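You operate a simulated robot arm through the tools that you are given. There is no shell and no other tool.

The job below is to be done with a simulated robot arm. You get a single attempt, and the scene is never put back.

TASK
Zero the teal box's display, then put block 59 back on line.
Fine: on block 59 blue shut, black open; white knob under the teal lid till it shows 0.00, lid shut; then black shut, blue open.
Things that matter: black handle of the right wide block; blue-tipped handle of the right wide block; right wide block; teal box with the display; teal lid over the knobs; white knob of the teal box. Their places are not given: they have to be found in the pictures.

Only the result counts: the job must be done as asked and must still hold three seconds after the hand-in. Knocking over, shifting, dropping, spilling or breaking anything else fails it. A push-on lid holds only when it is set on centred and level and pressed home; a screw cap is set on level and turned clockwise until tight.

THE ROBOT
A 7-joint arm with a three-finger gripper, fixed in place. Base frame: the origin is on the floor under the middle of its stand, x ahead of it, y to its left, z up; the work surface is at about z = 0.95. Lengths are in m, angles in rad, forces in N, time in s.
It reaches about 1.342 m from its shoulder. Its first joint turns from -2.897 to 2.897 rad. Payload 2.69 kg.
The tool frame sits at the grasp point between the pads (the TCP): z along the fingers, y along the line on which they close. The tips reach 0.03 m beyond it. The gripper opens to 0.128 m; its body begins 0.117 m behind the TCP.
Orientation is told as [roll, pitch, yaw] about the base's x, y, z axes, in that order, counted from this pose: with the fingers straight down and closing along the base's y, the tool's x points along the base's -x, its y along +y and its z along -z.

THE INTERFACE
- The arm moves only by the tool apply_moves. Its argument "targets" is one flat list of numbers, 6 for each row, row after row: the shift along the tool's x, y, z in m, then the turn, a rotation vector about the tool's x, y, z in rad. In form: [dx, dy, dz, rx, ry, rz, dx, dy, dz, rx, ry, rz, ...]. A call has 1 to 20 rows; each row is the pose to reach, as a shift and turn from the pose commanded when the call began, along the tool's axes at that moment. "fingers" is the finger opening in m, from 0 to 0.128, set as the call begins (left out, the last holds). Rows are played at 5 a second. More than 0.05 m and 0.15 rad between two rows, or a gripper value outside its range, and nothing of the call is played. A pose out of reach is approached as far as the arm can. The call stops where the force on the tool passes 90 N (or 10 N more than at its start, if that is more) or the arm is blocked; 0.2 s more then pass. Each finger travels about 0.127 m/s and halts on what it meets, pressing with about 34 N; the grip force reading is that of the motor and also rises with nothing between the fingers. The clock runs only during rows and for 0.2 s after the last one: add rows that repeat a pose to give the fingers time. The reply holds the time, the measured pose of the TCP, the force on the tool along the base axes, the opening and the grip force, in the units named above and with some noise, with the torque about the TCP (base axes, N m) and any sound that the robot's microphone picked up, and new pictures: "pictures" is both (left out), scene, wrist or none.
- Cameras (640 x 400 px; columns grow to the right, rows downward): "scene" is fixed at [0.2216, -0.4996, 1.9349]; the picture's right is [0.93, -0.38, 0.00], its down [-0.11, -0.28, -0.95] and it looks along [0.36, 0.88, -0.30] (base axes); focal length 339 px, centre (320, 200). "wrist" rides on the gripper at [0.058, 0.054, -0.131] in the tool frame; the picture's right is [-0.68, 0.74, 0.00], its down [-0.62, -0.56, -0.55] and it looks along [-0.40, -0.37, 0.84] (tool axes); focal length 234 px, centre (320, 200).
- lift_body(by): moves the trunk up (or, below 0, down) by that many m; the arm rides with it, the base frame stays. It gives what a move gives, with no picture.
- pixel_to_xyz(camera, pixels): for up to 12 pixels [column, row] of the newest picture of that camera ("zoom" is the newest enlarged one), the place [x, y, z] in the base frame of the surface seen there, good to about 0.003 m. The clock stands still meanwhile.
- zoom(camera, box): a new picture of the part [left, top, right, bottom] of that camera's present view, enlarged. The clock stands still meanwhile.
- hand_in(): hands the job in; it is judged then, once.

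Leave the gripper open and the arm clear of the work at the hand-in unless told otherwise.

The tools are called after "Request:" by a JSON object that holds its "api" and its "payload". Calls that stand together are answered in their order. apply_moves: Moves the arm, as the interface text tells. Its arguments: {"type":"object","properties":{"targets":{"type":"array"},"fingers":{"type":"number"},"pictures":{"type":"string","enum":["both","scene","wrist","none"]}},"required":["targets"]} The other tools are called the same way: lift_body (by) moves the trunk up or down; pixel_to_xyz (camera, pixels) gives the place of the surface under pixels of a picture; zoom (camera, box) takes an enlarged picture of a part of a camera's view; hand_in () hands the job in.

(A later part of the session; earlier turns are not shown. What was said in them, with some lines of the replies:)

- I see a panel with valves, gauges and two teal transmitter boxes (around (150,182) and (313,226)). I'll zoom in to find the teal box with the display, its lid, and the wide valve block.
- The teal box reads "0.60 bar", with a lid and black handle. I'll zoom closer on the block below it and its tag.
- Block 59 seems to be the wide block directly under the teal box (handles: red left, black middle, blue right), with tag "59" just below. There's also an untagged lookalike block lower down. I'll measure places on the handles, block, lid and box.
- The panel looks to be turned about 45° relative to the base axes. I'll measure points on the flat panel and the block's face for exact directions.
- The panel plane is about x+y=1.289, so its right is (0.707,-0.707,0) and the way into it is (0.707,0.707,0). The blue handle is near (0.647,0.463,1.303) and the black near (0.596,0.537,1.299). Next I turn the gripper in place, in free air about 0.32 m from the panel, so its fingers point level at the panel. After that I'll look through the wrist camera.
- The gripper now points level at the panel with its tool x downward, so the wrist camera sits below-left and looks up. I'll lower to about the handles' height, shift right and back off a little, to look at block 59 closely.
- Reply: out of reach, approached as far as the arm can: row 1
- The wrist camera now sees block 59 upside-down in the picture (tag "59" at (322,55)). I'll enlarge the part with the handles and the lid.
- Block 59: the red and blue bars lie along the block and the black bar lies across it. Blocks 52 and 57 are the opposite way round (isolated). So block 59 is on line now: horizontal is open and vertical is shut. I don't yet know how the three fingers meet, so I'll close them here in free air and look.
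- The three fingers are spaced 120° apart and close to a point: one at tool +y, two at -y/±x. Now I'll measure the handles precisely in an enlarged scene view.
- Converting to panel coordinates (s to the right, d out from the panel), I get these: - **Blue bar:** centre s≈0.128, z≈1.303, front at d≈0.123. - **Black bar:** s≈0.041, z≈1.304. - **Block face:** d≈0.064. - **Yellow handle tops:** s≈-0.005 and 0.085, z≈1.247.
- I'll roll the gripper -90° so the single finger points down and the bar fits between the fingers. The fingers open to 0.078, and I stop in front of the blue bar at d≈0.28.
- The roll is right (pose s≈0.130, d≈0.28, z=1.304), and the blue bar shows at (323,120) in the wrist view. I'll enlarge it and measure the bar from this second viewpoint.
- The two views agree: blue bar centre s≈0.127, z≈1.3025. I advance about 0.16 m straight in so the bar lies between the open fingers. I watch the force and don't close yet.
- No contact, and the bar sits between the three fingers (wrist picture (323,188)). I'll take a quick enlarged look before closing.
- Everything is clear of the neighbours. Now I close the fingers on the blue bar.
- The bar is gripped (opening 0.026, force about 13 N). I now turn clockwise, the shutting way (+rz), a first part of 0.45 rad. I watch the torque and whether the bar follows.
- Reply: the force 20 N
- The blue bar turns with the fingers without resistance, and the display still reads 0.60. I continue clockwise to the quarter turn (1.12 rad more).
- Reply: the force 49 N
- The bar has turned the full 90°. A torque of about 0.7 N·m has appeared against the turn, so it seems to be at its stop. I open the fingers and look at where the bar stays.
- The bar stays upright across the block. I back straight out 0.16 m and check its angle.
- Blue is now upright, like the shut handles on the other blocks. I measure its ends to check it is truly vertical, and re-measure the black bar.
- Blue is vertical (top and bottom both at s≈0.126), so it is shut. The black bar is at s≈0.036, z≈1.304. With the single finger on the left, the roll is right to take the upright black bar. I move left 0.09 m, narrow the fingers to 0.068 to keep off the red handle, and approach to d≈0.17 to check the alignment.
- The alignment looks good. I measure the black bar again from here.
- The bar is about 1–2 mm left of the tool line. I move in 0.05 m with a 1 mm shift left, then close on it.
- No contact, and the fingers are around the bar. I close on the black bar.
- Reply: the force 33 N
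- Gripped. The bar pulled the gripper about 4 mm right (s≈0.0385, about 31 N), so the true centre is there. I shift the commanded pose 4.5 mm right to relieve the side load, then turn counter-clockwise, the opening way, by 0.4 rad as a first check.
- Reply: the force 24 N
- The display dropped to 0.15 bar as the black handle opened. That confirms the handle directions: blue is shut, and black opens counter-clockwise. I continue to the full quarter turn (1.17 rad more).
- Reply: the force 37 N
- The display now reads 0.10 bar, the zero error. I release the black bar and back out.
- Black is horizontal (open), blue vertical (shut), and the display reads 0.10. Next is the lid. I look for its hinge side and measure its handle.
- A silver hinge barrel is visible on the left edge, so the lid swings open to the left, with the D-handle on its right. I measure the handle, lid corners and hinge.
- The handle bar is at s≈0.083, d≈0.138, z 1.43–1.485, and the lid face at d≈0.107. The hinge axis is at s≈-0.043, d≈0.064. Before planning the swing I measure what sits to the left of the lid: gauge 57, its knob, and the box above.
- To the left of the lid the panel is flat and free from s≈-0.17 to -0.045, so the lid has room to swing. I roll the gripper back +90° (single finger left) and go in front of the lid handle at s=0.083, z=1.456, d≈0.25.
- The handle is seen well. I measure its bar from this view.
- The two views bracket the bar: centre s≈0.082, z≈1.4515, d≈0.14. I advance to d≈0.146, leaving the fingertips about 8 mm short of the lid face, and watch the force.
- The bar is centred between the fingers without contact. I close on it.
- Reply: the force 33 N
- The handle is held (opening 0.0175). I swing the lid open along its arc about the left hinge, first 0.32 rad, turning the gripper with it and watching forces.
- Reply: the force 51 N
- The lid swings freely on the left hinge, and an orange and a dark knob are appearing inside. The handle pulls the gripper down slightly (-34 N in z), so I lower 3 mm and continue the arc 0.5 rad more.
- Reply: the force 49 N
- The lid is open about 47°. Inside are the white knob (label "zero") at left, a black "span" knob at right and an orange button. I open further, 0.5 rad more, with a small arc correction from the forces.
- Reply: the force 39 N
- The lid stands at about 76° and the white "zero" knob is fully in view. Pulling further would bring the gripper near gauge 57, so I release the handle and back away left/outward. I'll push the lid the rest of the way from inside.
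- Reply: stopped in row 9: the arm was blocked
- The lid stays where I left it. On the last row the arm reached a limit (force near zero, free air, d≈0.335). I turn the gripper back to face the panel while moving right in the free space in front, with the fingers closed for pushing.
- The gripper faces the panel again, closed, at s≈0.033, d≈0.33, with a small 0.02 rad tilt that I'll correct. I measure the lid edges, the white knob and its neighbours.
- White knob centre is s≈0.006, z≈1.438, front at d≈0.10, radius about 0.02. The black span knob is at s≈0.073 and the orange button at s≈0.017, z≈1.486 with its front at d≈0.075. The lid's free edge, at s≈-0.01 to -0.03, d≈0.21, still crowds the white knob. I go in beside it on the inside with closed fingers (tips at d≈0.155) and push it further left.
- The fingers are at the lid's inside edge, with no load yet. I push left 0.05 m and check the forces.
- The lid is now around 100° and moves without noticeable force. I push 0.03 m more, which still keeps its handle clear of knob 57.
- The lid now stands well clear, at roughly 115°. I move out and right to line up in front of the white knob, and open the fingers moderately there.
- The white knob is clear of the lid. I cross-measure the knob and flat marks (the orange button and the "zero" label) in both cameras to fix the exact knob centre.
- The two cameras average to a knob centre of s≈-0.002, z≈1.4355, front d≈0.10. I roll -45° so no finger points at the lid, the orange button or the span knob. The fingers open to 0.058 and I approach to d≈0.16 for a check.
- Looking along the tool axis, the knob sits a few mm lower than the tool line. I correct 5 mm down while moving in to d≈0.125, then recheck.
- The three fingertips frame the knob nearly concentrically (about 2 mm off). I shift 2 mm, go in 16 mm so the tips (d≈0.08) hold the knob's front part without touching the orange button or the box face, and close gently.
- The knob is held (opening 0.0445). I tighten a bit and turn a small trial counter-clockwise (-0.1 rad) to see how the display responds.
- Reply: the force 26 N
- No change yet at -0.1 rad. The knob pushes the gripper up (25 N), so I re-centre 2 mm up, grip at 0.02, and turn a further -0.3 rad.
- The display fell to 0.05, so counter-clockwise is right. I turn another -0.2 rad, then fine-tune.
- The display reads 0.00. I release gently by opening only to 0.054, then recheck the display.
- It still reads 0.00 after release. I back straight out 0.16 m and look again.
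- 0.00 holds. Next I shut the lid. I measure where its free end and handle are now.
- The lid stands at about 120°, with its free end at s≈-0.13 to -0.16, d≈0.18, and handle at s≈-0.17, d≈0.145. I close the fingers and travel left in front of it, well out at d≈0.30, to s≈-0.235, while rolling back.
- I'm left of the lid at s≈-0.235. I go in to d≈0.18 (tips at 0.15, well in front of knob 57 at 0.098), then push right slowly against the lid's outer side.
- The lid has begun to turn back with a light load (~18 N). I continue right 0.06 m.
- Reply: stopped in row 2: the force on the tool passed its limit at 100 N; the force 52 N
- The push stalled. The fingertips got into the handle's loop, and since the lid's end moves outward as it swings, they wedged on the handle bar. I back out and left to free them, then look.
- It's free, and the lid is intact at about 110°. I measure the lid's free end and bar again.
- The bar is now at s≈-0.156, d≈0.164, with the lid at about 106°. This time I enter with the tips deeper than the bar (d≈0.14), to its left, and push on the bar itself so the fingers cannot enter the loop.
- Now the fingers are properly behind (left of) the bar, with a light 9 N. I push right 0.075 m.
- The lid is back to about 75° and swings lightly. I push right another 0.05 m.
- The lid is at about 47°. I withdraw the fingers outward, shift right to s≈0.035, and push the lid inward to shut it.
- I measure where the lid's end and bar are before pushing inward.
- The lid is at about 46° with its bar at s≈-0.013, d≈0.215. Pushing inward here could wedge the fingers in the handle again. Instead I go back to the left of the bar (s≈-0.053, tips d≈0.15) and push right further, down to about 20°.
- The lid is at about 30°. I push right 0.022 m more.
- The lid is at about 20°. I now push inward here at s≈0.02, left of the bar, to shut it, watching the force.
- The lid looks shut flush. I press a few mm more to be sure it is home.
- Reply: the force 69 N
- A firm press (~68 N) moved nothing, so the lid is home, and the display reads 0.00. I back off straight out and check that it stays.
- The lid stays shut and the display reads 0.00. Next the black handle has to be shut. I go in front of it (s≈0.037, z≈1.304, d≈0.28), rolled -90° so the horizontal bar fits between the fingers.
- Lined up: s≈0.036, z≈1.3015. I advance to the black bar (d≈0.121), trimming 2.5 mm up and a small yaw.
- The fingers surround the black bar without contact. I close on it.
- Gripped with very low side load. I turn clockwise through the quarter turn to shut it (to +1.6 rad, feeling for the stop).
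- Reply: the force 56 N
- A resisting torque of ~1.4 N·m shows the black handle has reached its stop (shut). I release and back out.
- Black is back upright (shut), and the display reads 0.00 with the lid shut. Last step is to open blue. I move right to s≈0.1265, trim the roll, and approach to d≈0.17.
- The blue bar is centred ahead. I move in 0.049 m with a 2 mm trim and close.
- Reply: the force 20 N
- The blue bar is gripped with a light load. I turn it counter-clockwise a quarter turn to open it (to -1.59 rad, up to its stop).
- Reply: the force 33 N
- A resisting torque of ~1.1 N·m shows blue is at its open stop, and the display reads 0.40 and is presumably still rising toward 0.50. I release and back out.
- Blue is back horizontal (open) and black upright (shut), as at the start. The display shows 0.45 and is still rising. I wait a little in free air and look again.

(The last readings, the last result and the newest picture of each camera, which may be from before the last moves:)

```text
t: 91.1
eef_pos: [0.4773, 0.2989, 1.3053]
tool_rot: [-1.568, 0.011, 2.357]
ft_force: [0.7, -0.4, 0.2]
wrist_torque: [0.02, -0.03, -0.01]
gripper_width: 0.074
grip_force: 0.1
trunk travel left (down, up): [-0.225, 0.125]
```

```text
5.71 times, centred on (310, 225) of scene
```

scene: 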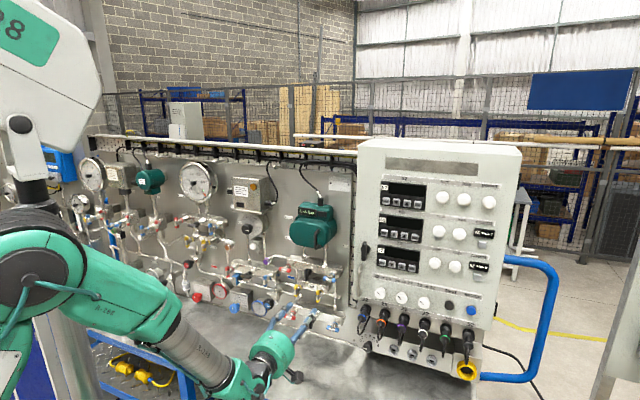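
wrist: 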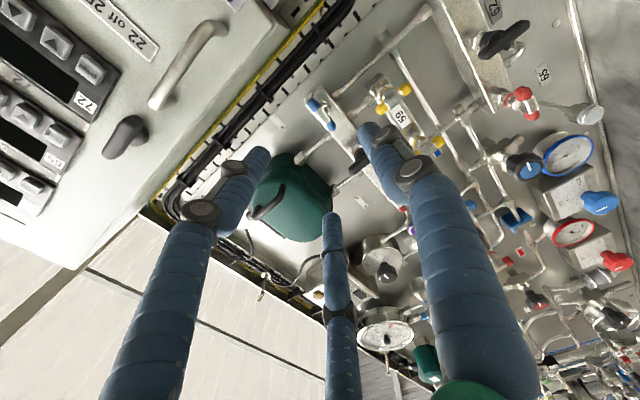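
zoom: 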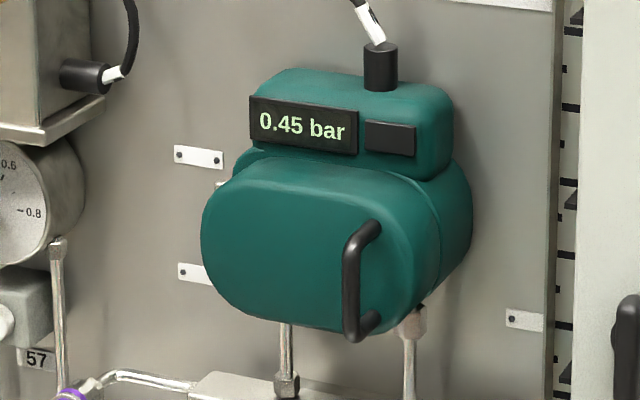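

It's steady at 0.45 bar, in line with the original 0.60 minus the removed ~0.10 zero error given the display's 0.05 steps. I open the gripper fully, draw back further, and check everything once more.

Request:
{"api": "apply_moves", "payload": {"targets": [0, 0, -0.03, 0, 0, 0, 0, 0, -0.06, 0, 0, 0, 0, 0, -0.09, 0, 0, 0, 0, 0, -0.09, 0, 0, 0, 0, 0, -0.09, 0, 0, 0, 0, 0, -0.09, 0, 0, 0, 0, 0, -0.09, 0, 0, 0, 0, 0, -0.09, 0, 0, 0, 0, 0, -0.09, 0, 0, 0, 0, 0, -0.09, 0, 0, 0, 0, 0, -0.09, 0, 0, 0, 0, 0, -0.09, 0, 0, 0, 0, 0, -0.09, 0, 0, 0, 0, 0, -0.09, 0, 0, 0, 0, 0, -0.09, 0, 0, 0], "fingers": 0.128, "pictures": "both"}}

Request:
{"api": "zoom", "payload": {"camera": "scene", "box": [230, 170, 390, 340]}}

Request:
{"api": "zoom", "payload": {"camera": "scene", "box": [270, 190, 350, 260]}}

Request:
{"api": "zoom", "payload": {"camera": "scene", "box": [284, 254, 348, 294]}}

```text
t: 94.3
eef_pos: [0.4148, 0.2353, 1.3055]
tool_rot: [-1.567, 0.013, 2.356]
ft_force: [-0.2, 0.1, 0.1]
wrist_torque: [-0.03, -0.02, -0.01]
gripper_width: 0.128
grip_force: 0.1
trunk travel left (down, up): [-0.225, 0.125]
```

scene: 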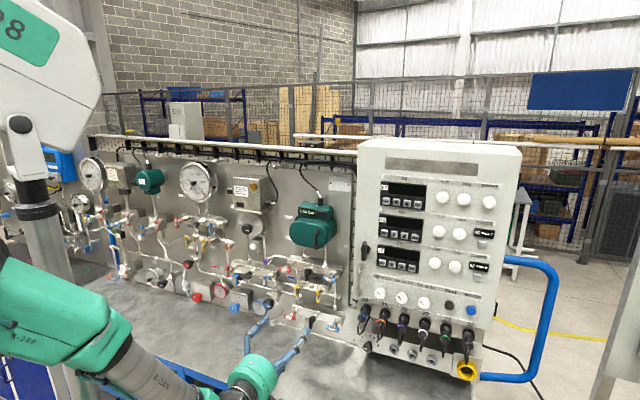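
wrist: 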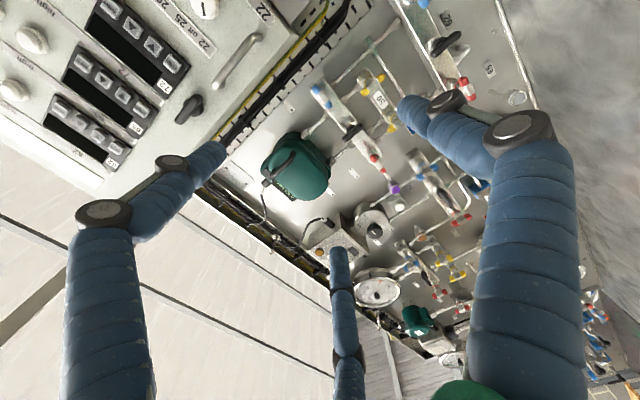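

```text
2.35 times, centred on (310, 255) of scene
```

zoom: 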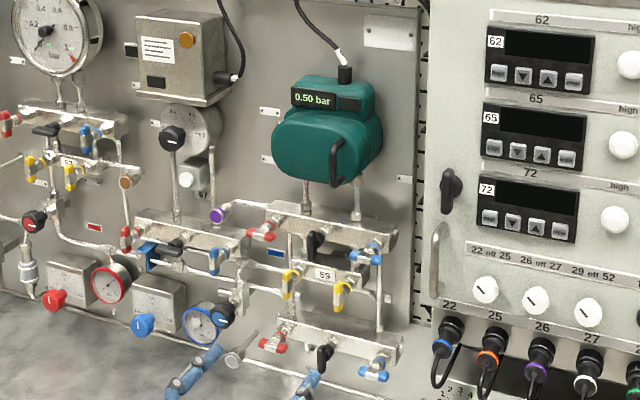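

```text
5.71 times, centred on (310, 225) of scene
```

zoom: 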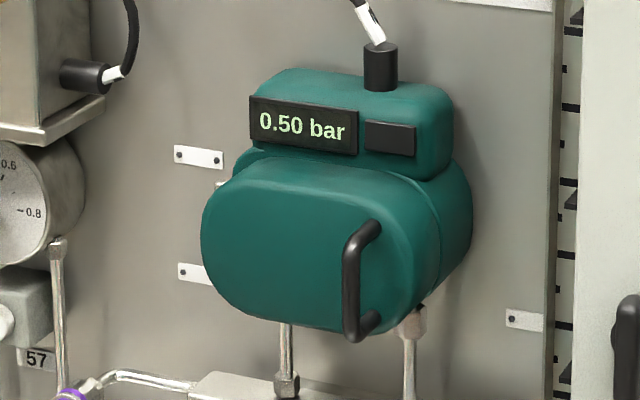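

```text
10.00 times, centred on (316, 274) of scene
```

zoom: 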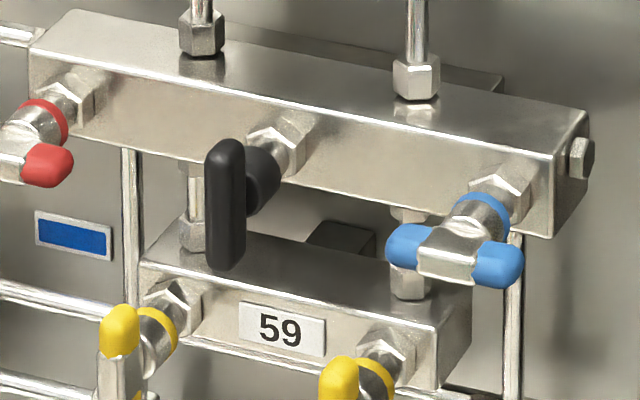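

The display settled at 0.50 bar, which is the original 0.60 less the 0.10 zero error removed. The lid is shut, black is upright (shut) and blue is horizontal (open). Red, yellow and everything else look untouched. The gripper is open and about 0.45 m from the panel, so I hand in.

Request:
{"api": "hand_in", "payload": {}}

```text
The job is handed in.
```

The teal box was zeroed and block 59 is back on line. I've handed the job in but haven't seen the judging result.

- **Isolating:** I shut blue and opened black on block 59, the wide block under the teal box. The display dropped from 0.60 to 0.10 bar, which was the zero error.
- **Zeroing:** I opened the teal lid and turned the white "zero" knob counter-clockwise until the display showed 0.00. It stayed at 0.00 after I let go of the knob, shut the lid and pressed it home.
- **Back on line:** I shut black and then opened blue, each until it met its stop. The display settled at 0.50 bar, the original 0.60 less the 0.10 error.

- **Display steps:** every reading I saw was a multiple of 0.05 bar, so the true zero could still be off by up to about 0.025 bar.
- **Lid jam:** while I was swinging the lid shut, the fingers caught in its handle and the arm stopped at its force limit. I freed them straight away and found no damage, and the lid closed normally afterwards.

In the final pictures nothing else looks moved. The gripper is open and about 0.45 m clear of the panel.
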